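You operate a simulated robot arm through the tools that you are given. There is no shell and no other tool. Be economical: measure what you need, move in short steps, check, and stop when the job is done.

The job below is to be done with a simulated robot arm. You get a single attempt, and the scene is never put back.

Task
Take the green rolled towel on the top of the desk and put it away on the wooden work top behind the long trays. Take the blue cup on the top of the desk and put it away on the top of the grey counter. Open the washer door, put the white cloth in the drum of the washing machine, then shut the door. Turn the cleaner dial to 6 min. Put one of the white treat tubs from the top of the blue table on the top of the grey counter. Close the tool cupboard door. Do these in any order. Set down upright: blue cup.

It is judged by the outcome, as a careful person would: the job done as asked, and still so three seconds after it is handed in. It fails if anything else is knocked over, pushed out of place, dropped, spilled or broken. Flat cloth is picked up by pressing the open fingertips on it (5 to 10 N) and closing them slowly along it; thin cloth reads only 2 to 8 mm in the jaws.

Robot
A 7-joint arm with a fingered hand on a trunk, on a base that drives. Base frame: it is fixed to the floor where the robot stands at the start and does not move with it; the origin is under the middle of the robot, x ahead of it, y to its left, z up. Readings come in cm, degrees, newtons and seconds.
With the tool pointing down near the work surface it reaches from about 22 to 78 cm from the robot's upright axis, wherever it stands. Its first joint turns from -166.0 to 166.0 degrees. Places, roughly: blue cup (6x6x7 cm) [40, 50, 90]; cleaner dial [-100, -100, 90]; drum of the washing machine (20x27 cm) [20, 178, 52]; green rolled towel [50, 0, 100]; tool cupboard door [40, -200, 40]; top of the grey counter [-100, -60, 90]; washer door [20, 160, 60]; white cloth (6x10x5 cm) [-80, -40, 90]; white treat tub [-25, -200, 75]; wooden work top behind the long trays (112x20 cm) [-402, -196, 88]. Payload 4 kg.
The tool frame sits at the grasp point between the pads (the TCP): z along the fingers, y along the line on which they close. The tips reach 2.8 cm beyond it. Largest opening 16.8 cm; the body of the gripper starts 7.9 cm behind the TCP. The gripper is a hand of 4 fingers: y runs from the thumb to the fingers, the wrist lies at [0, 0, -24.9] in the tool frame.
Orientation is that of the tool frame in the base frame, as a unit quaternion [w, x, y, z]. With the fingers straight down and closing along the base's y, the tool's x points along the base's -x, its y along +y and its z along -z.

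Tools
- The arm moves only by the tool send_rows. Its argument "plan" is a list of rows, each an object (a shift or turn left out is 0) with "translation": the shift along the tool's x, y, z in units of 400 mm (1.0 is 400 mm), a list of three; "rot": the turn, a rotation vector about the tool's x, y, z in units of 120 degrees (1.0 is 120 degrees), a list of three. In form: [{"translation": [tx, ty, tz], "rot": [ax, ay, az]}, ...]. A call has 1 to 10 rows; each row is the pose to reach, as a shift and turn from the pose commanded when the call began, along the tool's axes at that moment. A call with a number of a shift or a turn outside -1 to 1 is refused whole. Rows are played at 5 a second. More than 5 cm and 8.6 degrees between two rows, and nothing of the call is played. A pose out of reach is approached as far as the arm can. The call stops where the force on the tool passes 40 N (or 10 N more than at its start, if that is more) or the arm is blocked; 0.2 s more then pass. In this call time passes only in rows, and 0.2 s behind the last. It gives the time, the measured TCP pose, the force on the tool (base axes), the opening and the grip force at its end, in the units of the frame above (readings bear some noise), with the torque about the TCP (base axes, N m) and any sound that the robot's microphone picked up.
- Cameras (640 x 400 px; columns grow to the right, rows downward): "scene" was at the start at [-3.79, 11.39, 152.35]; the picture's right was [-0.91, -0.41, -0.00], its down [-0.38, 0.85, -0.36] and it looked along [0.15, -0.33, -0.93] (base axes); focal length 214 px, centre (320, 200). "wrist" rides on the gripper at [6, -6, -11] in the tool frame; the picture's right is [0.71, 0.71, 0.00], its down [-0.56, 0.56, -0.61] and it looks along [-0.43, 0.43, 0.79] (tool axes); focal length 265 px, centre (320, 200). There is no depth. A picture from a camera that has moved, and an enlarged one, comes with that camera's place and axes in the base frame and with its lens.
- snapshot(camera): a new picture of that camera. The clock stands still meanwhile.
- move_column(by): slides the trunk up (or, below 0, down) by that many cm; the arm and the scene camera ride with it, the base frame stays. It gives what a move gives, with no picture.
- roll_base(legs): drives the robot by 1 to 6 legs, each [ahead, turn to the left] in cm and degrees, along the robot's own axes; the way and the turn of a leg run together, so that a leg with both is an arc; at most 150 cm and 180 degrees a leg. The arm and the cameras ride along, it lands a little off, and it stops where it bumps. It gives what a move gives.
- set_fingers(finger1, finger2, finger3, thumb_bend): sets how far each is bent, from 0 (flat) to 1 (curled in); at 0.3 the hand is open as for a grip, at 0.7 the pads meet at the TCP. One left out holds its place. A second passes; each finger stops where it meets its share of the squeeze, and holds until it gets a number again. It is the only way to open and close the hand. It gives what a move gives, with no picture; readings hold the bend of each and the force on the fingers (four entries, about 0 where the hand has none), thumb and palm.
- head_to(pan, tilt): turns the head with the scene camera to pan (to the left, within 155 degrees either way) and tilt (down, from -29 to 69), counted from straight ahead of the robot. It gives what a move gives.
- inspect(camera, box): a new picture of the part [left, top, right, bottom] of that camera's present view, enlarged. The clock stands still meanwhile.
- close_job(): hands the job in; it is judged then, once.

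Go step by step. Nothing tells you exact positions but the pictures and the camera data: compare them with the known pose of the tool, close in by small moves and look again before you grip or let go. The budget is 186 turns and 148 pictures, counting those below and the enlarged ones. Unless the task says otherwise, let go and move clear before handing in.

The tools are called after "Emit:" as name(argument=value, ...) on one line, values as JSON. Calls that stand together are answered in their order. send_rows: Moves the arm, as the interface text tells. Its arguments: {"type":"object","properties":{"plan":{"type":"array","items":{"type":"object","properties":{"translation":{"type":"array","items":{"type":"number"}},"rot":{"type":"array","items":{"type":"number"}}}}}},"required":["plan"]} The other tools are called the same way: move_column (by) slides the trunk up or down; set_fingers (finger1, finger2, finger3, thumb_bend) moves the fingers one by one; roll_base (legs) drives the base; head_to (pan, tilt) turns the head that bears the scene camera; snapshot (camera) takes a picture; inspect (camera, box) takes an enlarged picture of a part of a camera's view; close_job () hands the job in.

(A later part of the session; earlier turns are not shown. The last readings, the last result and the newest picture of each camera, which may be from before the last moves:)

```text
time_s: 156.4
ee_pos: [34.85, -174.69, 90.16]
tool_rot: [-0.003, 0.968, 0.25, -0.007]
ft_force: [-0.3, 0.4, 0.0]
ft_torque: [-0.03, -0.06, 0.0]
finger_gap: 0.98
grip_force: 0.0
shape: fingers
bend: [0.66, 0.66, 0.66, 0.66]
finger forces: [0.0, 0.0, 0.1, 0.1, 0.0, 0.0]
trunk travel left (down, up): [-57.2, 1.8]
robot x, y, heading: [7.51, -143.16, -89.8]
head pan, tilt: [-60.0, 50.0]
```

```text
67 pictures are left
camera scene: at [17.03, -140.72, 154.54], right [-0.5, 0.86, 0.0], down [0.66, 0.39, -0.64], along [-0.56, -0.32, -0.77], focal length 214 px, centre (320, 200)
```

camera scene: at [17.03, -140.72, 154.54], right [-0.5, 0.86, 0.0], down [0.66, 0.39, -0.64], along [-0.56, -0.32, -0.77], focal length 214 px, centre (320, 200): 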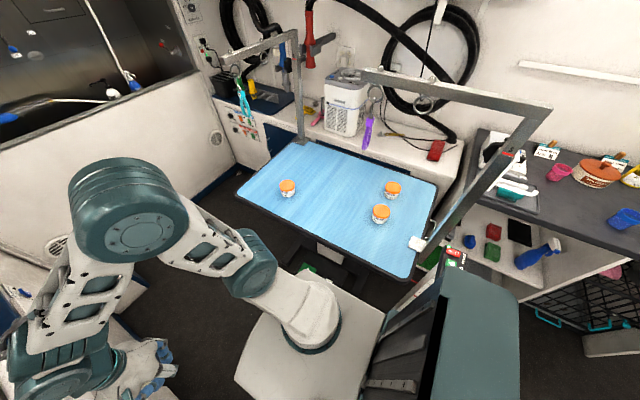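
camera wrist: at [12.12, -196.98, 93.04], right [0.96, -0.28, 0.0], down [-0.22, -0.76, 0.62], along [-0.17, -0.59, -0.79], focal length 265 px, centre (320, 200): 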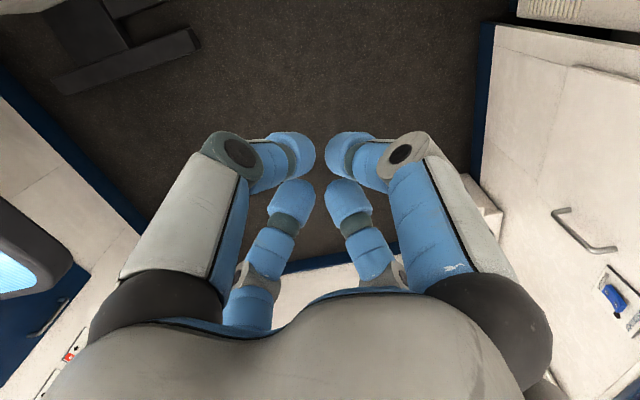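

Tub A at about (-36, -189) stands free of the hanging loops. I raise the hand and carry it across the front of the robot towards it.

Emit:
send_rows(plan=[{"translation": [-0.07, -0.02, -0.09], "rot": [0, 0, 0.025]}, {"translation": [-0.14, -0.045, -0.17], "rot": [0, 0, 0.05]}, {"translation": [-0.22, -0.07, -0.25], "rot": [0, 0, 0.075]}, {"translation": [-0.3, -0.095, -0.33], "rot": [0, 0, 0.1]}, {"translation": [-0.39, -0.124, -0.39], "rot": [0, 0, 0.125]}, {"translation": [-0.48, -0.152, -0.44], "rot": [0, 0, 0.15]}, {"translation": [-0.57, -0.181, -0.48], "rot": [0, 0, 0.175]}, {"translation": [-0.66, -0.21, -0.5], "rot": [0, 0, 0.2]}, {"translation": [-0.755, -0.24, -0.5], "rot": [0, 0, 0.225]}, {"translation": [-0.85, -0.27, -0.5], "rot": [0, 0, 0.25]}])

Emit:
set_fingers(finger1=0.3, finger2=0.3, finger3=0.3, thumb_bend=0.3)

```text
time_s: 158.6
ee_pos: [0.08, -182.0, 110.7]
tool_rot: [-0.002, 1.0, -0.008, -0.007]
ft_force: [0.3, 0.2, 0.4]
ft_torque: [0.0, 0.01, -0.07]
finger_gap: 0.96
grip_force: 0.0
shape: fingers
bend: [0.66, 0.66, 0.66, 0.66]
finger forces: [0.0, 0.0, 0.0, 0.1, 0.0, 0.1]
trunk travel left (down, up): [-57.2, 1.8]
robot x, y, heading: [7.4, -143.32, -89.9]
head pan, tilt: [-60.0, 50.0]
```

```text
time_s: 159.6
ee_pos: [0.12, -181.85, 110.7]
tool_rot: [-0.002, 1.0, -0.009, -0.009]
ft_force: [0.5, 0.5, -0.5]
ft_torque: [0.04, 0.02, -0.01]
finger_gap: 11.67
grip_force: 0.1
shape: fingers
bend: [0.3, 0.3, 0.3, 0.3]
finger forces: [0.0, 0.0, 0.0, 0.0, 0.1, 0.1]
trunk travel left (down, up): [-57.2, 1.8]
robot x, y, heading: [7.09, -142.95, -89.8]
head pan, tilt: [-60.0, 50.0]
```

Now the second half toward tub A, lowering to z 101.

Emit:
send_rows(plan=[{"translation": [-0.1, 0.02, 0.0], "rot": [0, 0.001, 0.028]}, {"translation": [-0.2, 0.041, 0.0], "rot": [0, 0.002, 0.056]}, {"translation": [-0.3, 0.062, 0.0], "rot": [0, 0.003, 0.083]}, {"translation": [-0.4, 0.082, 0.02], "rot": [0, 0.004, 0.11]}, {"translation": [-0.5, 0.103, 0.05], "rot": [0, 0.005, 0.139]}, {"translation": [-0.6, 0.123, 0.09], "rot": [0, 0.006, 0.167]}, {"translation": [-0.7, 0.144, 0.13], "rot": [0, 0.007, 0.194]}, {"translation": [-0.8, 0.164, 0.18], "rot": [0, 0.008, 0.222]}, {"translation": [-0.907, 0.185, 0.23], "rot": [0, 0.0086, 0.25]}])

Emit:
snapshot(camera="wrist")

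Emit:
snapshot(camera="scene")

```text
time_s: 161.6
ee_pos: [-36.61, -188.67, 102.04]
tool_rot: [0.0, 0.963, -0.268, 0.0]
ft_force: [-0.7, -0.2, -0.5]
ft_torque: [0.04, 0.01, 0.0]
finger_gap: 11.68
grip_force: 0.1
shape: fingers
bend: [0.3, 0.3, 0.3, 0.3]
finger forces: [0.1, 0.1, 0.1, 0.0, 0.0, 0.0]
trunk travel left (down, up): [-57.2, 1.8]
robot x, y, heading: [7.6, -142.78, -89.9]
head pan, tilt: [-60.0, 50.0]
```

```text
66 pictures are left
camera wrist: at [-28.38, -186.56, 113.09], right [0.24, -0.97, 0.0], down [-0.77, -0.19, 0.61], along [-0.59, -0.15, -0.79], focal length 265 px, centre (320, 200)
```

wrist: 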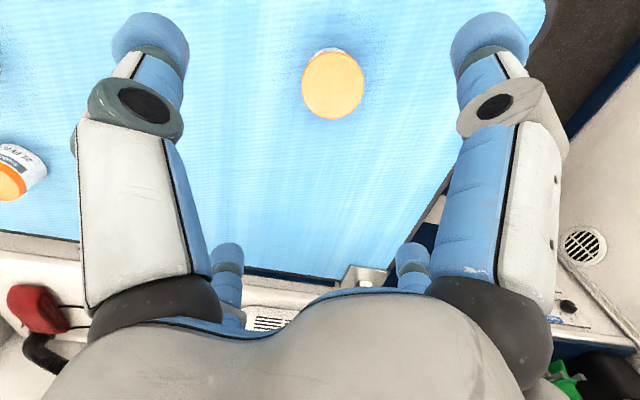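

```text
65 pictures are left
camera scene: at [16.9, -140.74, 154.55], right [-0.5, 0.86, 0.0], down [0.66, 0.39, -0.64], along [-0.56, -0.32, -0.77], focal length 214 px, centre (320, 200)
```

scene: 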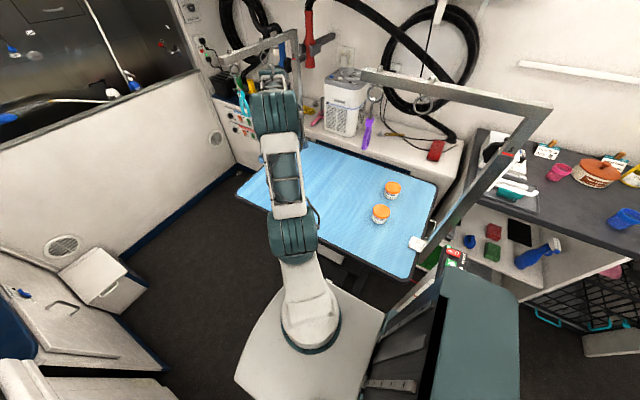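

Tub A is near (-35.5, -189.9). I centre over it and lower halfway.

Emit:
send_rows(plan=[{"translation": [0.02, 0.006, 0.08]}, {"translation": [0.039, 0.0115, 0.16]}, {"translation": [0.039, 0.0115, 0.24]}])

Emit:
snapshot(camera="wrist")

```text
time_s: 162.4
ee_pos: [-35.27, -189.79, 92.44]
tool_rot: [0.0, 0.964, -0.267, 0.002]
ft_force: [-0.6, -0.6, -0.5]
ft_torque: [0.0, -0.02, 0.0]
finger_gap: 11.72
grip_force: 0.0
shape: fingers
bend: [0.3, 0.3, 0.3, 0.3]
finger forces: [0.0, 0.1, 0.1, 0.0, 0.0, 0.0]
trunk travel left (down, up): [-57.2, 1.8]
robot x, y, heading: [7.53, -143.01, -89.8]
head pan, tilt: [-60.0, 50.0]
```

```text
64 pictures are left
camera wrist: at [-27.17, -187.78, 103.49], right [0.24, -0.97, 0.0], down [-0.77, -0.19, 0.61], along [-0.6, -0.15, -0.79], focal length 265 px, centre (320, 200)
```

wrist: 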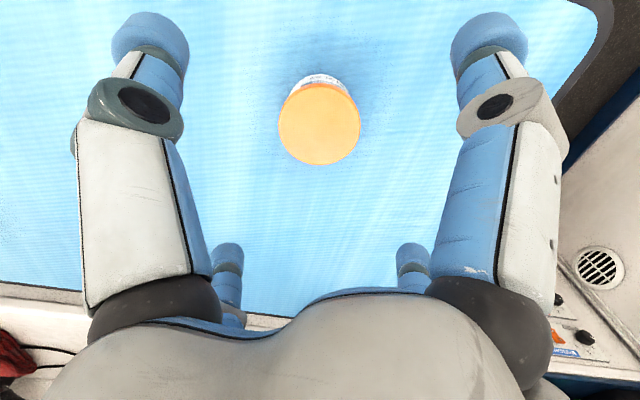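

The tub's lid is at z 82, diameter 7, well centred. I lower to z 81 and close.

Emit:
send_rows(plan=[{"translation": [-0.002, 0, 0.1]}, {"translation": [-0.004, 0, 0.2]}, {"translation": [-0.005, 0, 0.26]}, {"translation": [-0.005, 0, 0.285]}])

Emit:
set_fingers(finger1=0.5, finger2=0.5, finger3=0.5, thumb_bend=0.5)

Emit:
snapshot(camera="wrist")

```text
time_s: 163.4
ee_pos: [-35.42, -189.73, 81.06]
tool_rot: [0.0, 0.964, -0.266, 0.001]
ft_force: [-0.1, -0.5, -1.0]
ft_torque: [0.0, -0.01, 0.01]
finger_gap: 11.69
grip_force: 0.2
shape: fingers
bend: [0.3, 0.3, 0.3, 0.3]
finger forces: [0.1, 0.0, 0.0, 0.1, 0.0, 0.0]
trunk travel left (down, up): [-57.2, 1.8]
robot x, y, heading: [7.41, -143.4, -89.7]
head pan, tilt: [-60.0, 50.0]
```

```text
time_s: 164.4
ee_pos: [-35.42, -189.7, 81.17]
tool_rot: [0.0, 0.964, -0.268, 0.0]
ft_force: [0.1, -0.2, 0.3]
ft_torque: [-0.02, 0.0, 0.0]
finger_gap: 5.75
grip_force: 0.0
shape: fingers
bend: [0.5, 0.5, 0.5, 0.5]
finger forces: [0.0, 0.0, 0.0, 0.0, 0.1, 0.0]
trunk travel left (down, up): [-57.2, 1.8]
robot x, y, heading: [7.39, -142.82, -89.6]
head pan, tilt: [-60.0, 50.0]
```

```text
63 pictures are left
camera wrist: at [-27.3, -187.61, 92.11], right [0.24, -0.97, 0.0], down [-0.77, -0.19, 0.61], along [-0.6, -0.15, -0.79], focal length 265 px, centre (320, 200)
```

wrist: 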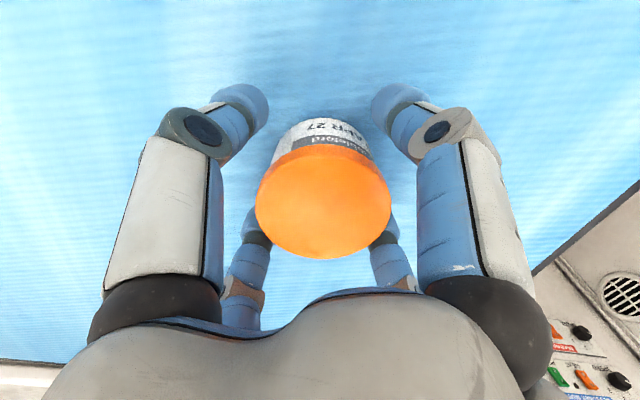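

The tub stands centred between the fingers. I close to grip.

Emit:
set_fingers(finger1=0.62, finger2=0.62, finger3=0.62, thumb_bend=0.62)

Emit:
snapshot(camera="wrist")

```text
time_s: 165.4
ee_pos: [-35.52, -189.69, 81.03]
tool_rot: [0.0, 0.964, -0.266, 0.001]
ft_force: [0.6, 0.2, 0.2]
ft_torque: [-0.01, -0.01, 0.06]
finger_gap: 3.76
grip_force: 14.6
shape: fingers
bend: [0.56, 0.54, 0.54, 0.57]
finger forces: [5.5, 8.0, 6.9, 0.0, 8.5, 0.0]
trunk travel left (down, up): [-57.2, 1.8]
robot x, y, heading: [7.64, -143.12, -90.2]
head pan, tilt: [-60.0, 50.0]
```

```text
62 pictures are left
camera wrist: at [-27.31, -187.61, 92.1], right [0.24, -0.97, 0.0], down [-0.77, -0.19, 0.61], along [-0.59, -0.15, -0.79], focal length 265 px, centre (320, 200)
```

wrist: 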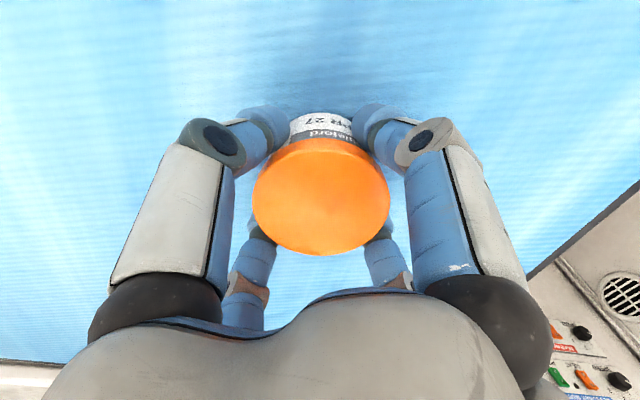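

The tub is held firmly. I lift it 24 cm.

Emit:
send_rows(plan=[{"translation": [0, 0, -0.06]}, {"translation": [0, 0, -0.15]}, {"translation": [0, 0, -0.25]}, {"translation": [0, 0, -0.35]}, {"translation": [0, 0, -0.45]}, {"translation": [0, 0, -0.55]}, {"translation": [0, 0, -0.65]}, {"translation": [0, 0, -0.74]}])

Emit:
snapshot(camera="wrist")

```text
time_s: 167.2
ee_pos: [-35.4, -189.57, 110.75]
tool_rot: [0.001, 0.964, -0.267, 0.001]
ft_force: [0.2, 0.0, -1.0]
ft_torque: [-0.07, -0.02, -0.01]
finger_gap: 3.72
grip_force: 13.9
shape: fingers
bend: [0.56, 0.54, 0.54, 0.57]
finger forces: [5.4, 8.0, 7.0, 0.1, 8.4, 0.0]
trunk travel left (down, up): [-57.2, 1.8]
robot x, y, heading: [7.56, -143.26, -89.7]
head pan, tilt: [-60.0, 50.0]
```

```text
61 pictures are left
camera wrist: at [-27.29, -187.57, 121.79], right [0.24, -0.97, 0.0], down [-0.77, -0.19, 0.61], along [-0.59, -0.15, -0.79], focal length 265 px, centre (320, 200)
```

wrist: 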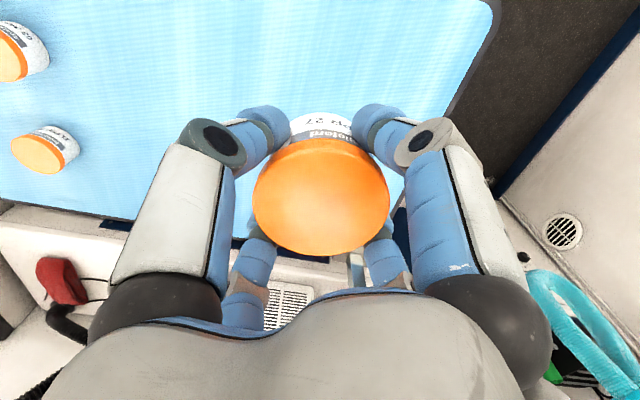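

Lifted. Now I bring the hand back in front of the robot.

Emit:
send_rows(plan=[{"translation": [0.077, -0.066, 0]}, {"translation": [0.154, -0.131, 0]}, {"translation": [0.231, -0.197, 0]}, {"translation": [0.308, -0.263, 0]}, {"translation": [0.386, -0.328, 0]}, {"translation": [0.463, -0.394, 0]}, {"translation": [0.54, -0.46, 0]}, {"translation": [0.617, -0.525, 0]}, {"translation": [0.694, -0.591, 0]}])

```text
time_s: 169.2
ee_pos: [0.68, -183.5, 110.83]
tool_rot: [0.002, 0.964, -0.267, 0.001]
ft_force: [0.2, 0.1, -0.9]
ft_torque: [-0.02, -0.01, 0.01]
finger_gap: 3.71
grip_force: 13.5
shape: fingers
bend: [0.56, 0.54, 0.54, 0.57]
finger forces: [5.5, 7.9, 6.7, 0.0, 8.0, 0.0]
trunk travel left (down, up): [-57.2, 1.8]
robot x, y, heading: [7.32, -143.08, -89.8]
head pan, tilt: [-60.0, 50.0]
```

The tub is safely tucked. I back out of the aisle to (-23, -44) and turn to face the counter.

Emit:
roll_base(legs=[[-33, 0], [0, 25], [-73, 0], [0, -95]])

Emit:
head_to(pan=-20, tilt=50)

Emit:
snapshot(camera="scene")

```text
time_s: 180.2
ee_pos: [-63.62, -51.85, 110.59]
tool_rot: [-0.001, -0.638, 0.77, -0.001]
ft_force: [-0.5, 0.3, -1.0]
ft_torque: [-0.02, -0.03, -0.02]
finger_gap: 3.66
grip_force: 13.8
shape: fingers
bend: [0.56, 0.54, 0.54, 0.57]
finger forces: [5.4, 7.9, 6.4, 0.0, 7.6, 0.0]
trunk travel left (down, up): [-57.2, 1.8]
robot x, y, heading: [-23.49, -43.95, -159.3]
head pan, tilt: [-60.0, 50.0]
```

```text
time_s: 181.3
ee_pos: [-63.52, -51.89, 110.66]
tool_rot: [0.0, -0.639, 0.769, -0.001]
ft_force: [-0.3, 0.0, -1.3]
ft_torque: [0.02, 0.0, 0.0]
finger_gap: 3.68
grip_force: 14.1
shape: fingers
bend: [0.56, 0.54, 0.54, 0.57]
finger forces: [5.4, 7.9, 6.4, 0.0, 7.7, 0.1]
trunk travel left (down, up): [-57.2, 1.8]
robot x, y, heading: [-23.16, -44.13, -159.4]
head pan, tilt: [-20.0, 50.0]
```

```text
60 pictures are left
camera scene: at [-19.56, -57.17, 154.54], right [-0.01, 1.0, 0.0], down [0.77, 0.01, -0.64], along [-0.64, -0.01, -0.77], focal length 214 px, centre (320, 200)
```

scene: 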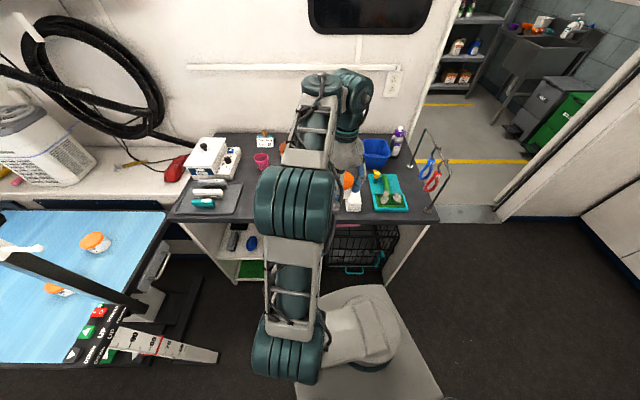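

The counter is in view. I carry the tub over the free spot near (-88, -56).

Emit:
send_rows(plan=[{"translation": [0.035, 0.097, 0]}, {"translation": [0.071, 0.194, 0]}, {"translation": [0.106, 0.291, 0]}, {"translation": [0.142, 0.389, 0.01]}, {"translation": [0.177, 0.486, 0.04]}, {"translation": [0.213, 0.583, 0.08]}])

Emit:
snapshot(camera="wrist")

Emit:
snapshot(camera="scene")

```text
time_s: 182.7
ee_pos: [-88.12, -55.86, 107.45]
tool_rot: [0.0, -0.638, 0.77, 0.0]
ft_force: [-1.0, -0.3, -1.8]
ft_torque: [-0.02, 0.0, -0.03]
finger_gap: 3.66
grip_force: 13.2
shape: fingers
bend: [0.56, 0.54, 0.54, 0.57]
finger forces: [5.4, 8.0, 6.4, 0.1, 7.8, 0.0]
trunk travel left (down, up): [-57.2, 1.8]
robot x, y, heading: [-23.05, -43.86, -159.3]
head pan, tilt: [-20.0, 50.0]
```

```text
59 pictures are left
camera wrist: at [-83.47, -62.78, 118.46], right [-0.83, -0.56, 0.0], down [-0.44, 0.65, 0.61], along [-0.35, 0.51, -0.79], focal length 265 px, centre (320, 200)
```

wrist: 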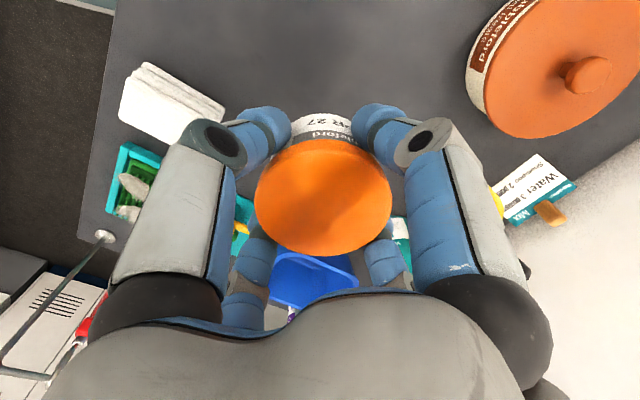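

```text
58 pictures are left
camera scene: at [-19.7, -57.12, 154.55], right [-0.01, 1.0, 0.0], down [0.77, 0.01, -0.64], along [-0.64, -0.01, -0.77], focal length 214 px, centre (320, 200)
```

scene: 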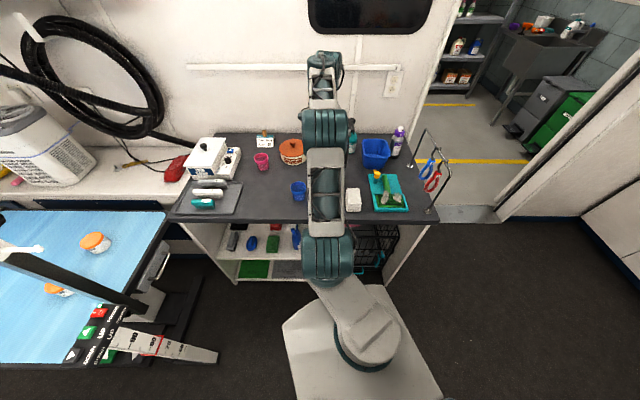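

The spot is clear. I lower the tub to just above the counter, then in small steps.

Emit:
send_rows(plan=[{"translation": [0, 0, 0.1]}, {"translation": [0, 0, 0.2]}, {"translation": [0, 0, 0.29]}, {"translation": [0, 0, 0.36]}])

Emit:
send_rows(plan=[{"translation": [0, 0, 0.012]}, {"translation": [0, 0, 0.025]}])

Emit:
send_rows(plan=[{"translation": [0, 0, 0.008]}, {"translation": [0, 0, 0.015]}])

```text
time_s: 183.7
ee_pos: [-88.01, -55.9, 93.16]
tool_rot: [0.0, -0.639, 0.769, -0.001]
ft_force: [-0.2, -0.2, -2.0]
ft_torque: [-0.01, -0.03, 0.04]
finger_gap: 3.68
grip_force: 13.3
shape: fingers
bend: [0.56, 0.54, 0.54, 0.57]
finger forces: [5.4, 7.9, 6.3, 0.1, 7.5, 0.1]
trunk travel left (down, up): [-57.2, 1.8]
robot x, y, heading: [-23.28, -44.38, -159.5]
head pan, tilt: [-20.0, 50.0]
```

```text
time_s: 184.3
ee_pos: [-88.02, -55.89, 92.18]
tool_rot: [0.0, -0.639, 0.769, -0.001]
ft_force: [0.1, -1.0, -1.6]
ft_torque: [-0.02, -0.05, -0.03]
finger_gap: 3.66
grip_force: 13.6
shape: fingers
bend: [0.56, 0.54, 0.54, 0.57]
finger forces: [5.4, 7.9, 6.2, 0.1, 7.5, 0.1]
trunk travel left (down, up): [-57.2, 1.8]
robot x, y, heading: [-23.1, -44.26, -159.4]
head pan, tilt: [-20.0, 50.0]
```

```text
time_s: 184.9
ee_pos: [-88.1, -55.97, 91.49]
tool_rot: [0.0, -0.639, 0.769, -0.001]
ft_force: [-0.6, 0.6, -1.8]
ft_torque: [-0.01, -0.02, -0.02]
finger_gap: 3.67
grip_force: 13.4
shape: fingers
bend: [0.56, 0.54, 0.54, 0.57]
finger forces: [5.4, 7.9, 6.2, 0.0, 7.4, 0.0]
trunk travel left (down, up): [-57.2, 1.8]
robot x, y, heading: [-23.13, -44.55, -159.5]
head pan, tilt: [-20.0, 50.0]
```

Emit:
send_rows(plan=[{"translation": [0, 0, 0.008]}, {"translation": [0, 0, 0.014]}])

Emit:
send_rows(plan=[{"translation": [0, 0, 0.006]}, {"translation": [0, 0, 0.012]}])

Emit:
send_rows(plan=[{"translation": [0, 0, 0.005]}, {"translation": [0, 0, 0.009]}])

Emit:
snapshot(camera="wrist")

```text
time_s: 185.5
ee_pos: [-88.12, -55.96, 91.06]
tool_rot: [-0.001, -0.639, 0.769, 0.0]
ft_force: [-0.3, -0.8, 0.7]
ft_torque: [0.03, -0.02, -0.01]
finger_gap: 3.64
grip_force: 14.0
shape: fingers
bend: [0.56, 0.54, 0.54, 0.57]
finger forces: [5.5, 8.0, 6.3, 0.0, 7.6, 0.0]
trunk travel left (down, up): [-57.2, 1.8]
robot x, y, heading: [-22.48, -44.23, -159.2]
head pan, tilt: [-20.0, 50.0]
```

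```text
time_s: 186.1
ee_pos: [-88.04, -55.97, 90.89]
tool_rot: [-0.004, -0.639, 0.769, 0.002]
ft_force: [-1.0, -1.0, 21.3]
ft_torque: [0.05, 0.08, -0.03]
finger_gap: 3.64
grip_force: 15.6
shape: fingers
bend: [0.56, 0.53, 0.54, 0.57]
finger forces: [6.0, 8.7, 7.5, 0.0, 9.0, 0.0]
trunk travel left (down, up): [-57.2, 1.8]
robot x, y, heading: [-22.94, -44.1, -159.4]
head pan, tilt: [-20.0, 50.0]
```

```text
time_s: 186.7
ee_pos: [-87.96, -55.83, 90.41]
tool_rot: [-0.002, -0.639, 0.769, 0.001]
ft_force: [-1.1, -0.1, 21.8]
ft_torque: [0.06, 0.12, 0.01]
finger_gap: 3.56
grip_force: 15.5
shape: fingers
bend: [0.56, 0.53, 0.54, 0.58]
finger forces: [6.1, 9.7, 7.3, 0.0, 7.9, 0.0]
trunk travel left (down, up): [-57.2, 1.8]
robot x, y, heading: [-23.14, -44.09, -159.4]
head pan, tilt: [-20.0, 50.0]
```

```text
57 pictures are left
camera wrist: at [-83.22, -63.01, 101.37], right [-0.82, -0.57, 0.0], down [-0.44, 0.65, 0.62], along [-0.35, 0.51, -0.79], focal length 265 px, centre (320, 200)
```

wrist: 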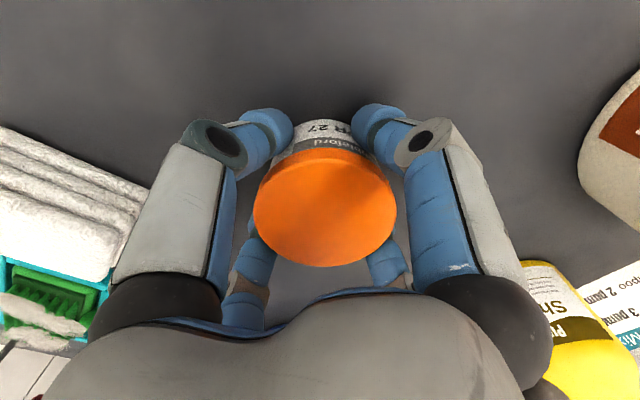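

The tub rests on the counter. I open moderately and lift straight up.

Emit:
set_fingers(finger1=0.44, finger2=0.44, finger3=0.44, thumb_bend=0.44)

Emit:
send_rows(plan=[{"translation": [0, 0, -0.04]}, {"translation": [0, 0, -0.12]}, {"translation": [0, 0, -0.21]}, {"translation": [0, 0, -0.3]}, {"translation": [0, 0, -0.4]}, {"translation": [0, 0, -0.5]}])

Emit:
snapshot(camera="wrist")

```text
time_s: 187.7
ee_pos: [-88.0, -55.96, 90.01]
tool_rot: [-0.001, -0.639, 0.769, 0.0]
ft_force: [0.5, -0.3, -0.6]
ft_torque: [0.01, -0.02, -0.02]
finger_gap: 7.52
grip_force: 0.1
shape: fingers
bend: [0.44, 0.44, 0.44, 0.44]
finger forces: [0.1, 0.1, 0.1, 0.0, 0.0, 0.1]
trunk travel left (down, up): [-57.2, 1.8]
robot x, y, heading: [-23.12, -44.46, -159.4]
head pan, tilt: [-20.0, 50.0]
```

```text
time_s: 189.1
ee_pos: [-88.03, -55.6, 110.15]
tool_rot: [-0.001, -0.637, 0.771, -0.001]
ft_force: [0.1, 0.8, 0.5]
ft_torque: [-0.04, -0.07, -0.04]
finger_gap: 7.52
grip_force: 0.0
shape: fingers
bend: [0.44, 0.44, 0.44, 0.44]
finger forces: [0.0, 0.1, 0.1, 0.0, 0.0, 0.1]
trunk travel left (down, up): [-57.2, 1.8]
robot x, y, heading: [-23.25, -44.05, -159.7]
head pan, tilt: [-20.0, 50.0]
```

```text
56 pictures are left
camera wrist: at [-83.38, -62.58, 121.24], right [-0.83, -0.56, 0.0], down [-0.44, 0.65, 0.61], along [-0.34, 0.51, -0.79], focal length 265 px, centre (320, 200)
```

wrist: 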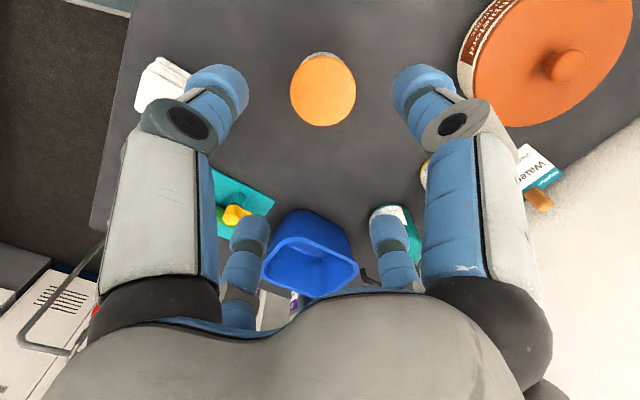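

The tub stands well. Next is the washer: I tuck the arm in.

Emit:
send_rows(plan=[{"translation": [-0.04, -0.098, 0]}, {"translation": [-0.08, -0.197, 0]}, {"translation": [-0.12, -0.295, 0]}, {"translation": [-0.16, -0.393, 0]}, {"translation": [-0.2, -0.492, 0]}, {"translation": [-0.24, -0.59, 0]}])

Emit:
snapshot(camera="scene")

```text
time_s: 190.5
ee_pos: [-62.78, -50.73, 110.15]
tool_rot: [-0.002, -0.639, 0.769, 0.0]
ft_force: [0.7, -0.2, 0.8]
ft_torque: [0.0, 0.03, 0.01]
finger_gap: 7.53
grip_force: 0.0
shape: fingers
bend: [0.44, 0.44, 0.44, 0.44]
finger forces: [0.0, 0.0, 0.0, 0.1, 0.0, 0.0]
trunk travel left (down, up): [-57.2, 1.8]
robot x, y, heading: [-22.88, -43.93, -159.3]
head pan, tilt: [-20.0, 50.0]
```

```text
55 pictures are left
camera scene: at [-19.44, -57.16, 154.54], right [-0.01, 1.0, 0.0], down [0.77, 0.01, -0.64], along [-0.64, -0.01, -0.77], focal length 214 px, centre (320, 200)
```

scene: 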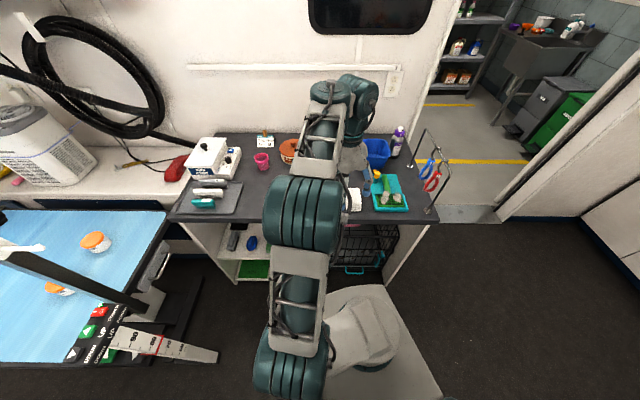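

All in order. I turn toward the washer and drive up to it.

Emit:
roll_base(legs=[[0, -121], [115, 0], [0, 11]])

Emit:
head_to(pan=-20, tilt=40)

Emit:
snapshot(camera="scene")

```text
time_s: 202.1
ee_pos: [1.65, 109.47, 109.91]
tool_rot: [-0.001, 0.251, 0.968, 0.0]
ft_force: [-0.5, -0.1, 0.1]
ft_torque: [0.0, 0.01, -0.02]
finger_gap: 7.55
grip_force: 0.0
shape: fingers
bend: [0.44, 0.44, 0.44, 0.44]
finger forces: [0.0, 0.0, 0.0, 0.0, 0.0, 0.0]
trunk travel left (down, up): [-57.2, 1.8]
robot x, y, heading: [-4.62, 69.4, 92.2]
head pan, tilt: [-20.0, 50.0]
```

```text
time_s: 202.8
ee_pos: [1.69, 109.43, 110.08]
tool_rot: [-0.001, 0.251, 0.968, 0.0]
ft_force: [-0.3, 0.2, -0.3]
ft_torque: [0.03, -0.03, 0.03]
finger_gap: 7.53
grip_force: 0.0
shape: fingers
bend: [0.44, 0.44, 0.44, 0.44]
finger forces: [0.2, 0.0, 0.0, 0.0, 0.0, 0.0]
trunk travel left (down, up): [-57.2, 1.8]
robot x, y, heading: [-4.66, 69.22, 92.0]
head pan, tilt: [-20.0, 40.0]
```

```text
54 pictures are left
camera scene: at [-18.23, 71.23, 155.96], right [0.95, -0.31, 0.0], down [-0.2, -0.61, -0.77], along [0.24, 0.73, -0.64], focal length 214 px, centre (320, 200)
```

scene: 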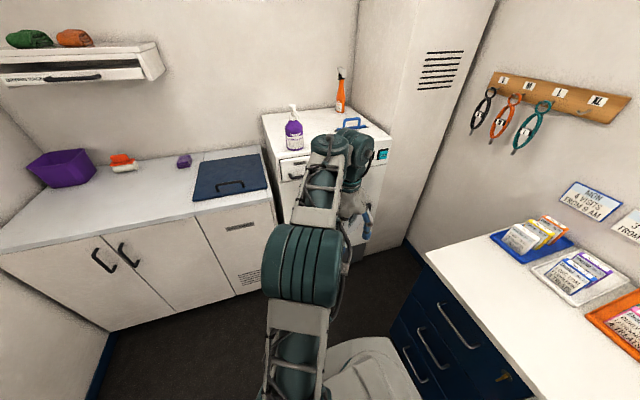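

The arm hides the washer. I swing the hand to the left to clear the view.

Emit:
send_rows(plan=[{"translation": [0.073, -0.09, 0]}, {"translation": [0.146, -0.179, 0]}, {"translation": [0.219, -0.269, 0]}, {"translation": [0.291, -0.358, 0]}, {"translation": [0.364, -0.448, 0]}, {"translation": [0.437, -0.537, 0]}, {"translation": [0.51, -0.627, 0]}])

Emit:
snapshot(camera="scene")

Emit:
inspect(camera="scene", box=[250, 140, 410, 260])

```text
time_s: 204.4
ee_pos: [-27.37, 98.4, 110.01]
tool_rot: [0.0, 0.273, 0.962, 0.001]
ft_force: [0.7, -0.6, -0.6]
ft_torque: [0.01, 0.01, 0.0]
finger_gap: 7.51
grip_force: 0.1
shape: fingers
bend: [0.44, 0.44, 0.44, 0.44]
finger forces: [0.0, 0.0, 0.0, 0.1, 0.1, 0.0]
trunk travel left (down, up): [-57.2, 1.8]
robot x, y, heading: [-4.74, 69.47, 92.0]
head pan, tilt: [-20.0, 40.0]
```

```text
53 pictures are left
camera scene: at [-18.3, 71.2, 155.94], right [0.95, -0.31, 0.0], down [-0.2, -0.61, -0.77], along [0.24, 0.73, -0.64], focal length 214 px, centre (320, 200)
```

scene: 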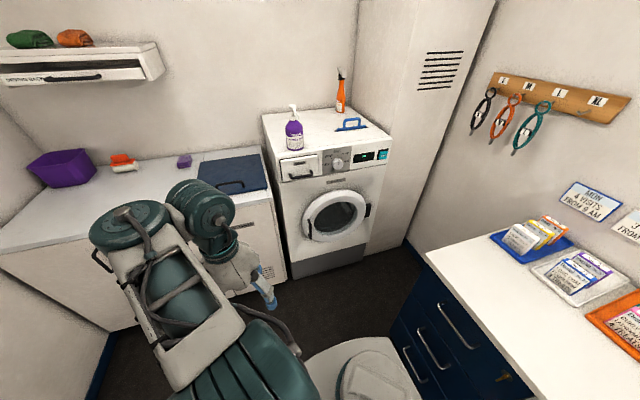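

```text
3.33 times, centred on (330, 200) of scene
camera zoom: at [-18.3, 71.2, 155.94], right [0.95, -0.31, 0.0], down [-0.2, -0.61, -0.77], along [0.24, 0.73, -0.64], focal length 715 px, centre (287, 200)
```

zoom: 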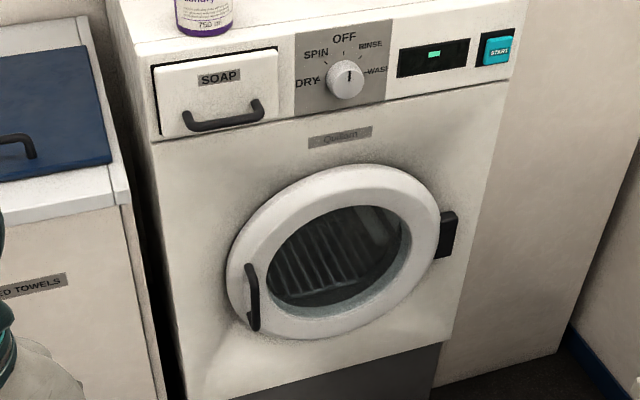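

The handle is a vertical bar on the door's left at about (1.3, 150, z 59–75); the hinge is on the right near (41, 155). I bring the hand back in front, turn it so its x-axis faces the washer, and lower the trunk.

Emit:
send_rows(plan=[{"translation": [-0.038, 0.11, 0], "rot": [0, 0, 0.061]}, {"translation": [-0.076, 0.22, 0], "rot": [0, 0, 0.122]}, {"translation": [-0.114, 0.33, 0], "rot": [0, 0, 0.182]}, {"translation": [-0.153, 0.44, 0], "rot": [0, 0, 0.243]}, {"translation": [-0.191, 0.55, 0], "rot": [0, 0, 0.304]}, {"translation": [-0.229, 0.66, 0], "rot": [0, 0, 0.365]}, {"translation": [-0.267, 0.77, 0], "rot": [0, 0, 0.425]}, {"translation": [-0.305, 0.88, 0], "rot": [0, 0, 0.486]}])

Emit:
set_fingers(finger1=0.0, finger2=0.5, finger3=0.0, thumb_bend=0.5)

Emit:
move_column(by=-38)

```text
time_s: 206.2
ee_pos: [-0.36, 122.36, 110.06]
tool_rot: [-0.001, 0.691, 0.723, -0.001]
ft_force: [0.5, 0.5, -0.3]
ft_torque: [-0.01, 0.01, -0.01]
finger_gap: 7.54
grip_force: 0.1
shape: fingers
bend: [0.44, 0.44, 0.44, 0.44]
finger forces: [0.0, 0.0, 0.0, 0.0, 0.1, 0.0]
trunk travel left (down, up): [-57.2, 1.8]
robot x, y, heading: [-4.75, 69.65, 91.7]
head pan, tilt: [-20.0, 40.0]
```

```text
time_s: 207.2
ee_pos: [-0.6, 122.16, 110.09]
tool_rot: [-0.001, 0.692, 0.722, 0.001]
ft_force: [0.9, 0.6, 0.7]
ft_torque: [-0.02, 0.0, -0.01]
finger_gap: 12.42
grip_force: 0.0
shape: fingers
bend: [0.0, 0.5, 0.0, 0.5]
finger forces: [0.0, 0.0, 0.0, 0.0, 0.0, 0.1]
trunk travel left (down, up): [-57.2, 1.8]
robot x, y, heading: [-4.71, 69.38, 91.9]
head pan, tilt: [-20.0, 40.0]
```

```text
time_s: 210.9
ee_pos: [-0.63, 122.3, 72.11]
tool_rot: [-0.001, 0.691, 0.722, 0.0]
ft_force: [0.2, -0.8, -0.1]
ft_torque: [-0.02, -0.03, 0.02]
finger_gap: 12.43
grip_force: 0.2
shape: fingers
bend: [0.0, 0.5, 0.0, 0.5]
finger forces: [0.1, 0.1, 0.1, 0.0, 0.1, 0.1]
trunk travel left (down, up): [-19.2, 39.8]
robot x, y, heading: [-4.58, 69.65, 92.0]
head pan, tilt: [-20.0, 40.0]
```

Now I pitch the tool up to horizontal, pointing at the washer.

Emit:
send_rows(plan=[{"rot": [0, 0.071, 0]}, {"rot": [0, 0.142, 0]}, {"rot": [0, 0.213, 0]}, {"rot": [0, 0.284, 0]}, {"rot": [0, 0.355, 0]}, {"rot": [0, 0.426, 0]}, {"rot": [0, 0.497, 0]}, {"rot": [0, 0.568, 0]}, {"rot": [0, 0.639, 0]}, {"rot": [0, 0.71, 0]}])

Emit:
snapshot(camera="wrist")

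Emit:
snapshot(camera="scene")

```text
time_s: 213.1
ee_pos: [3.12, 122.06, 84.38]
tool_rot: [-0.277, 0.64, 0.674, 0.243]
ft_force: [0.5, 0.4, 0.2]
ft_torque: [0.01, 0.04, 0.02]
finger_gap: 12.48
grip_force: 0.0
shape: fingers
bend: [0.0, 0.5, 0.0, 0.5]
finger forces: [0.0, 0.0, 0.0, 0.0, 0.0, 0.1]
out of reach, approached as far as the arm can: row 4, 5, 6, 7, 8, 9, 10
trunk travel left (down, up): [-19.2, 39.8]
robot x, y, heading: [-4.89, 69.41, 91.9]
head pan, tilt: [-20.0, 40.0]
```

```text
51 pictures are left
camera wrist: at [-2.5, 118.58, 96.67], right [0.69, 0.56, 0.46], down [0.61, -0.79, 0.05], along [0.4, 0.25, -0.88], focal length 265 px, centre (320, 200)
```

wrist: 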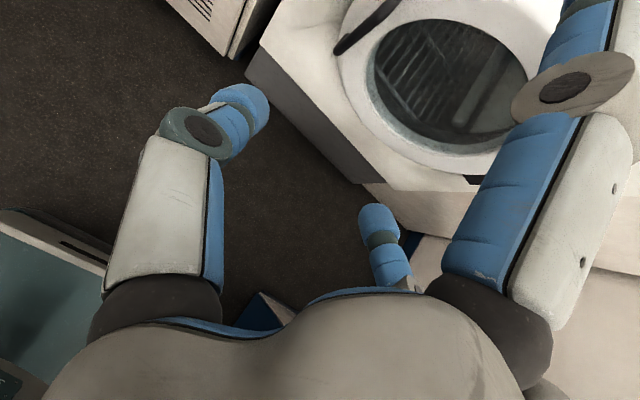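

```text
50 pictures are left
camera scene: at [-18.22, 71.23, 117.96], right [0.95, -0.31, 0.0], down [-0.2, -0.61, -0.77], along [0.24, 0.73, -0.64], focal length 214 px, centre (320, 200)
```

scene: 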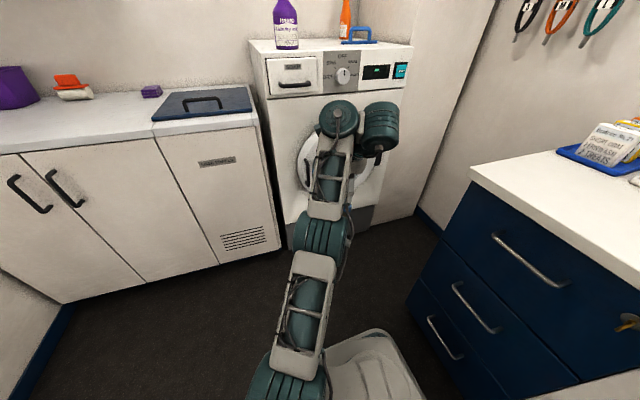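

The wrist only pitches to about 43° here. That still lets thumb and finger straddle the vertical bar, so I approach the handle and then try a little more pitch.

Emit:
send_rows(plan=[{"translation": [0.023, -0.002, 0.093]}, {"translation": [0.046, -0.003, 0.186]}, {"translation": [0.069, -0.005, 0.278]}, {"translation": [0.092, -0.006, 0.371]}, {"translation": [0.115, -0.008, 0.464]}])

Emit:
send_rows(plan=[{"rot": [0, 0.05, 0]}, {"rot": [0, 0.1, 0]}, {"rot": [0, 0.15, 0]}])

Emit:
snapshot(camera="wrist")

```text
time_s: 214.3
ee_pos: [2.42, 136.91, 83.0]
tool_rot: [-0.26, 0.647, 0.682, 0.222]
ft_force: [0.3, -0.8, 0.9]
ft_torque: [0.02, 0.02, -0.02]
finger_gap: 12.45
grip_force: 0.1
shape: fingers
bend: [0.0, 0.5, 0.0, 0.5]
finger forces: [0.0, 0.0, 0.0, 0.0, 0.0, 0.0]
out of reach, approached as far as the arm can: row 1, 2, 3, 4, 5
trunk travel left (down, up): [-19.2, 39.8]
robot x, y, heading: [-4.45, 69.13, 91.9]
head pan, tilt: [-20.0, 40.0]
```

```text
time_s: 215.1
ee_pos: [2.5, 136.92, 82.9]
tool_rot: [-0.26, 0.646, 0.684, 0.22]
ft_force: [-0.9, 0.0, -0.8]
ft_torque: [0.0, 0.0, 0.0]
finger_gap: 12.45
grip_force: 0.1
shape: fingers
bend: [0.0, 0.5, 0.0, 0.5]
finger forces: [0.0, 0.0, 0.0, 0.1, 0.1, 0.0]
out of reach, approached as far as the arm can: row 1, 2, 3
trunk travel left (down, up): [-19.2, 39.8]
robot x, y, heading: [-4.6, 69.57, 91.9]
head pan, tilt: [-20.0, 40.0]
```

```text
49 pictures are left
camera wrist: at [-3.09, 134.09, 95.43], right [0.68, 0.59, 0.43], down [0.62, -0.78, 0.09], along [0.39, 0.2, -0.9], focal length 265 px, centre (320, 200)
```

wrist: 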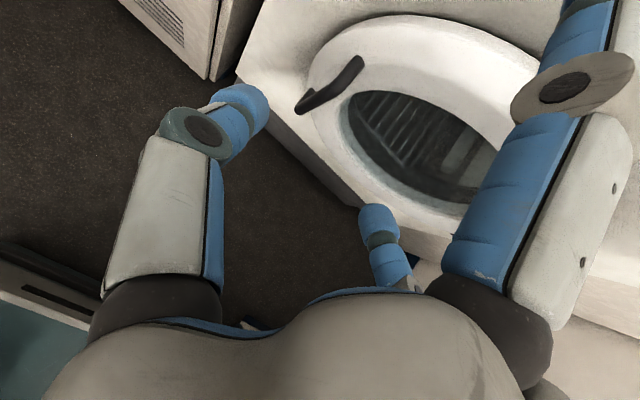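

The pitch limit comes from the steep forearm, so I lower the trunk fully and back the base 10 cm to flatten it.

Emit:
roll_base(legs=[[-12, 0]])

Emit:
move_column(by=-19)

```text
time_s: 216.3
ee_pos: [3.01, 124.88, 82.79]
tool_rot: [-0.261, 0.645, 0.683, 0.221]
ft_force: [-0.2, -0.2, 0.3]
ft_torque: [0.01, 0.03, -0.01]
finger_gap: 12.47
grip_force: 0.1
shape: fingers
bend: [0.0, 0.5, 0.0, 0.5]
finger forces: [0.0, 0.1, 0.0, 0.1, 0.1, 0.0]
trunk travel left (down, up): [-19.2, 39.8]
robot x, y, heading: [-4.05, 57.16, 92.1]
head pan, tilt: [-20.0, 40.0]
```

```text
time_s: 218.4
ee_pos: [2.88, 124.89, 63.89]
tool_rot: [-0.261, 0.646, 0.683, 0.221]
ft_force: [-0.1, 0.0, 0.6]
ft_torque: [-0.02, 0.02, 0.01]
finger_gap: 12.45
grip_force: 0.0
shape: fingers
bend: [0.0, 0.5, 0.0, 0.5]
finger forces: [0.1, 0.0, 0.1, 0.0, 0.0, 0.0]
trunk travel left (down, up): [-0.2, 58.8]
robot x, y, heading: [-4.35, 57.42, 91.9]
head pan, tilt: [-20.0, 40.0]
```

Now I extend toward the handle while raising and pitching up further.

Emit:
send_rows(plan=[{"translation": [0.096, -0.004, 0.0025], "rot": [0, 0.03, 0]}, {"translation": [0.192, -0.008, 0.005], "rot": [0, 0.065, 0]}, {"translation": [0.289, -0.012, 0.0075], "rot": [0, 0.1, 0]}, {"translation": [0.385, -0.016, 0.01], "rot": [0, 0.135, 0]}, {"translation": [0.481, -0.02, 0.0125], "rot": [0, 0.17, 0]}])

Emit:
snapshot(camera="wrist")

```text
time_s: 219.6
ee_pos: [2.4, 130.5, 70.16]
tool_rot: [-0.296, 0.633, 0.669, 0.255]
ft_force: [0.0, -0.2, -0.1]
ft_torque: [-0.02, 0.03, -0.01]
finger_gap: 12.45
grip_force: 0.0
shape: fingers
bend: [0.0, 0.5, 0.0, 0.5]
finger forces: [0.1, 0.0, 0.0, 0.1, 0.0, 0.0]
out of reach, approached as far as the arm can: row 1, 2, 3, 4, 5
trunk travel left (down, up): [-0.2, 58.8]
robot x, y, heading: [-4.01, 57.37, 92.0]
head pan, tilt: [-20.0, 40.0]
```

```text
48 pictures are left
camera wrist: at [-3.08, 126.36, 82.41], right [0.69, 0.54, 0.48], down [0.61, -0.79, 0.01], along [0.39, 0.29, -0.88], focal length 265 px, centre (320, 200)
```

wrist: 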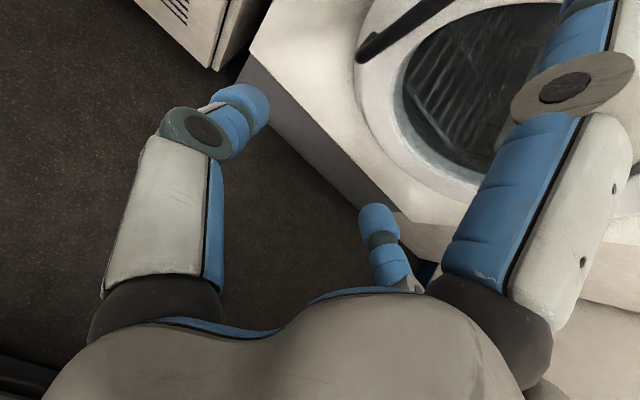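

The handle's lower end shows at (1.7, 150, 59), as computed. I curl finger1 so it clears the door and move closer at this 45° pitch.

Emit:
set_fingers(finger1=1.0)

Emit:
send_rows(plan=[{"translation": [0.078, -0.002, 0.035]}, {"translation": [0.156, -0.005, 0.07]}, {"translation": [0.234, -0.007, 0.105]}])

Emit:
snapshot(camera="wrist")

```text
time_s: 220.6
ee_pos: [2.53, 130.41, 70.15]
tool_rot: [-0.296, 0.632, 0.669, 0.255]
ft_force: [0.3, 0.6, 0.5]
ft_torque: [0.05, 0.02, 0.0]
finger_gap: 7.29
grip_force: 0.1
shape: fingers
bend: [1.0, 0.5, 0.0, 0.5]
finger forces: [0.0, 0.0, 0.2, 0.0, 0.0, 0.0]
trunk travel left (down, up): [-0.2, 58.8]
robot x, y, heading: [-4.27, 57.69, 91.9]
head pan, tilt: [-20.0, 40.0]
```

```text
time_s: 221.4
ee_pos: [0.13, 134.02, 71.8]
tool_rot: [-0.296, 0.633, 0.668, 0.255]
ft_force: [1.4, -0.9, 0.3]
ft_torque: [-0.02, 0.05, 0.03]
finger_gap: 7.3
grip_force: 0.0
shape: fingers
bend: [1.0, 0.5, 0.0, 0.5]
finger forces: [0.0, 0.0, 0.1, 0.0, 0.0, 0.0]
out of reach, approached as far as the arm can: row 1, 2, 3
trunk travel left (down, up): [-0.2, 58.8]
robot x, y, heading: [-4.45, 57.43, 92.1]
head pan, tilt: [-20.0, 40.0]
```

```text
47 pictures are left
camera wrist: at [-5.48, 130.0, 84.13], right [0.69, 0.54, 0.48], down [0.61, -0.79, 0.01], along [0.39, 0.29, -0.88], focal length 265 px, centre (320, 200)
```

wrist: 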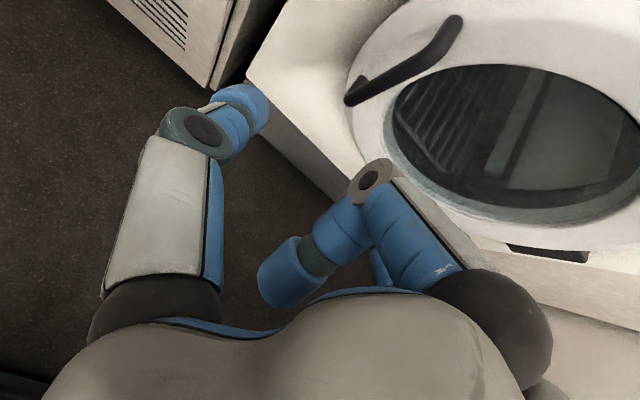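

The arm is at full stretch here, so I retract the hand and stand closer to gain freedom.

Emit:
send_rows(plan=[{"translation": [-0.077, 0, -0.079]}, {"translation": [-0.154, 0, -0.158]}, {"translation": [-0.23, 0, -0.238]}, {"translation": [-0.307, 0, -0.317]}, {"translation": [-0.384, 0, -0.396]}])

Emit:
roll_base(legs=[[27, 0]])

Emit:
snapshot(camera="wrist")

```text
time_s: 222.6
ee_pos: [1.71, 111.94, 71.9]
tool_rot: [-0.295, 0.633, 0.668, 0.255]
ft_force: [0.4, -0.1, -0.3]
ft_torque: [-0.03, 0.0, 0.0]
finger_gap: 7.32
grip_force: 0.1
shape: fingers
bend: [1.0, 0.5, 0.0, 0.5]
finger forces: [0.0, 0.0, 0.1, 0.1, 0.0, 0.1]
trunk travel left (down, up): [-0.2, 58.8]
robot x, y, heading: [-4.42, 58.02, 91.9]
head pan, tilt: [-20.0, 40.0]
```

```text
time_s: 224.5
ee_pos: [0.54, 138.89, 71.77]
tool_rot: [-0.296, 0.633, 0.669, 0.255]
ft_force: [0.0, 0.8, 0.4]
ft_torque: [0.0, 0.01, -0.02]
finger_gap: 7.3
grip_force: 0.0
shape: fingers
bend: [1.0, 0.5, 0.0, 0.5]
finger forces: [0.0, 0.0, 0.0, 0.0, 0.0, 0.1]
trunk travel left (down, up): [-0.2, 58.8]
robot x, y, heading: [-5.15, 84.46, 92.2]
head pan, tilt: [-20.0, 40.0]
```

```text
46 pictures are left
camera wrist: at [-4.91, 134.79, 84.14], right [0.69, 0.54, 0.48], down [0.62, -0.79, 0.01], along [0.39, 0.29, -0.88], focal length 265 px, centre (320, 200)
```

wrist: 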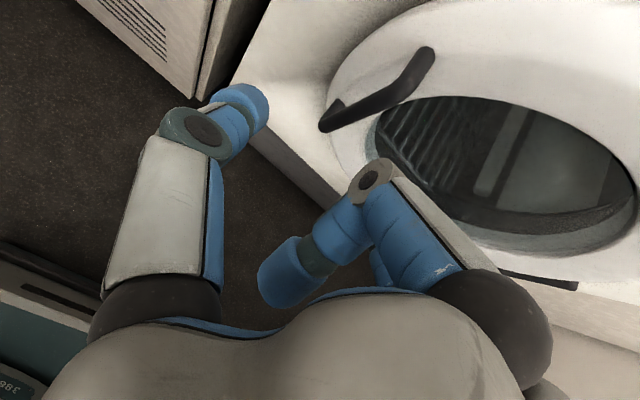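

The pose is reached and the bar is clearly visible ahead. I approach it most of the way.

Emit:
send_rows(plan=[{"translation": [0.04, 0.014, 0.06]}, {"translation": [0.075, 0.028, 0.11]}, {"translation": [0.1, 0.028, 0.149]}])

Emit:
snapshot(camera="wrist")

```text
time_s: 225.3
ee_pos: [1.27, 145.91, 70.73]
tool_rot: [-0.297, 0.632, 0.669, 0.255]
ft_force: [0.4, -0.3, -0.2]
ft_torque: [0.02, -0.04, 0.0]
finger_gap: 7.3
grip_force: 0.0
shape: fingers
bend: [1.0, 0.5, 0.0, 0.5]
finger forces: [0.1, 0.0, 0.0, 0.0, 0.0, 0.0]
trunk travel left (down, up): [-0.2, 58.8]
robot x, y, heading: [-5.3, 84.61, 92.1]
head pan, tilt: [-20.0, 40.0]
```

```text
45 pictures are left
camera wrist: at [-4.31, 141.84, 82.87], right [0.69, 0.54, 0.48], down [0.62, -0.79, 0.01], along [0.39, 0.29, -0.88], focal length 265 px, centre (320, 200)
```

wrist: 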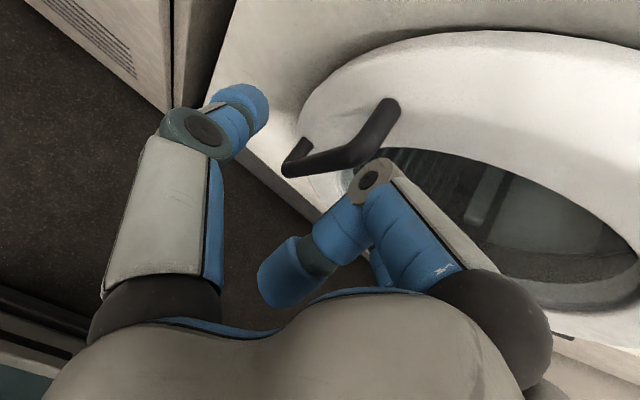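

The bar's straight part runs z 61–71 at y≈149. I move in along the tool axis to straddle it and close the pinch.

Emit:
send_rows(plan=[{"translation": [-0.003, 0.002, 0.045]}, {"translation": [-0.007, 0.004, 0.09]}])

Emit:
set_fingers(finger2=0.72, thumb_bend=0.72)

Emit:
snapshot(camera="wrist")

```text
time_s: 225.9
ee_pos: [1.04, 148.43, 67.91]
tool_rot: [-0.296, 0.633, 0.669, 0.254]
ft_force: [1.0, 0.0, -0.7]
ft_torque: [-0.03, -0.03, -0.03]
finger_gap: 7.28
grip_force: 0.0
shape: fingers
bend: [1.0, 0.5, 0.0, 0.5]
finger forces: [0.1, 0.1, 0.1, 0.1, 0.0, 0.1]
trunk travel left (down, up): [-0.2, 58.8]
robot x, y, heading: [-5.35, 84.53, 92.1]
head pan, tilt: [-20.0, 40.0]
```

```text
time_s: 226.9
ee_pos: [1.08, 148.37, 67.89]
tool_rot: [-0.296, 0.632, 0.669, 0.255]
ft_force: [8.4, 1.7, -1.5]
ft_torque: [0.02, -0.11, -0.11]
finger_gap: 4.77
grip_force: 5.3
shape: fingers
bend: [1.0, 0.63, 0.0, 0.71]
finger forces: [0.0, 8.7, 0.0, 0.1, 0.6, 0.1]
trunk travel left (down, up): [-0.2, 58.8]
robot x, y, heading: [-5.12, 84.42, 92.1]
head pan, tilt: [-20.0, 40.0]
```

```text
44 pictures are left
camera wrist: at [-4.33, 144.3, 80.15], right [0.69, 0.54, 0.48], down [0.61, -0.79, 0.01], along [0.39, 0.29, -0.88], focal length 265 px, centre (320, 200)
```

wrist: 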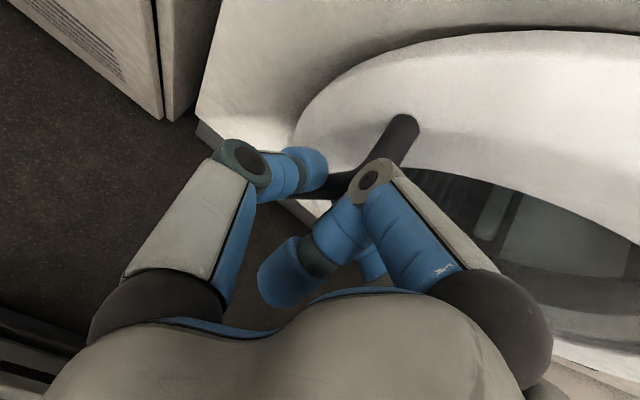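

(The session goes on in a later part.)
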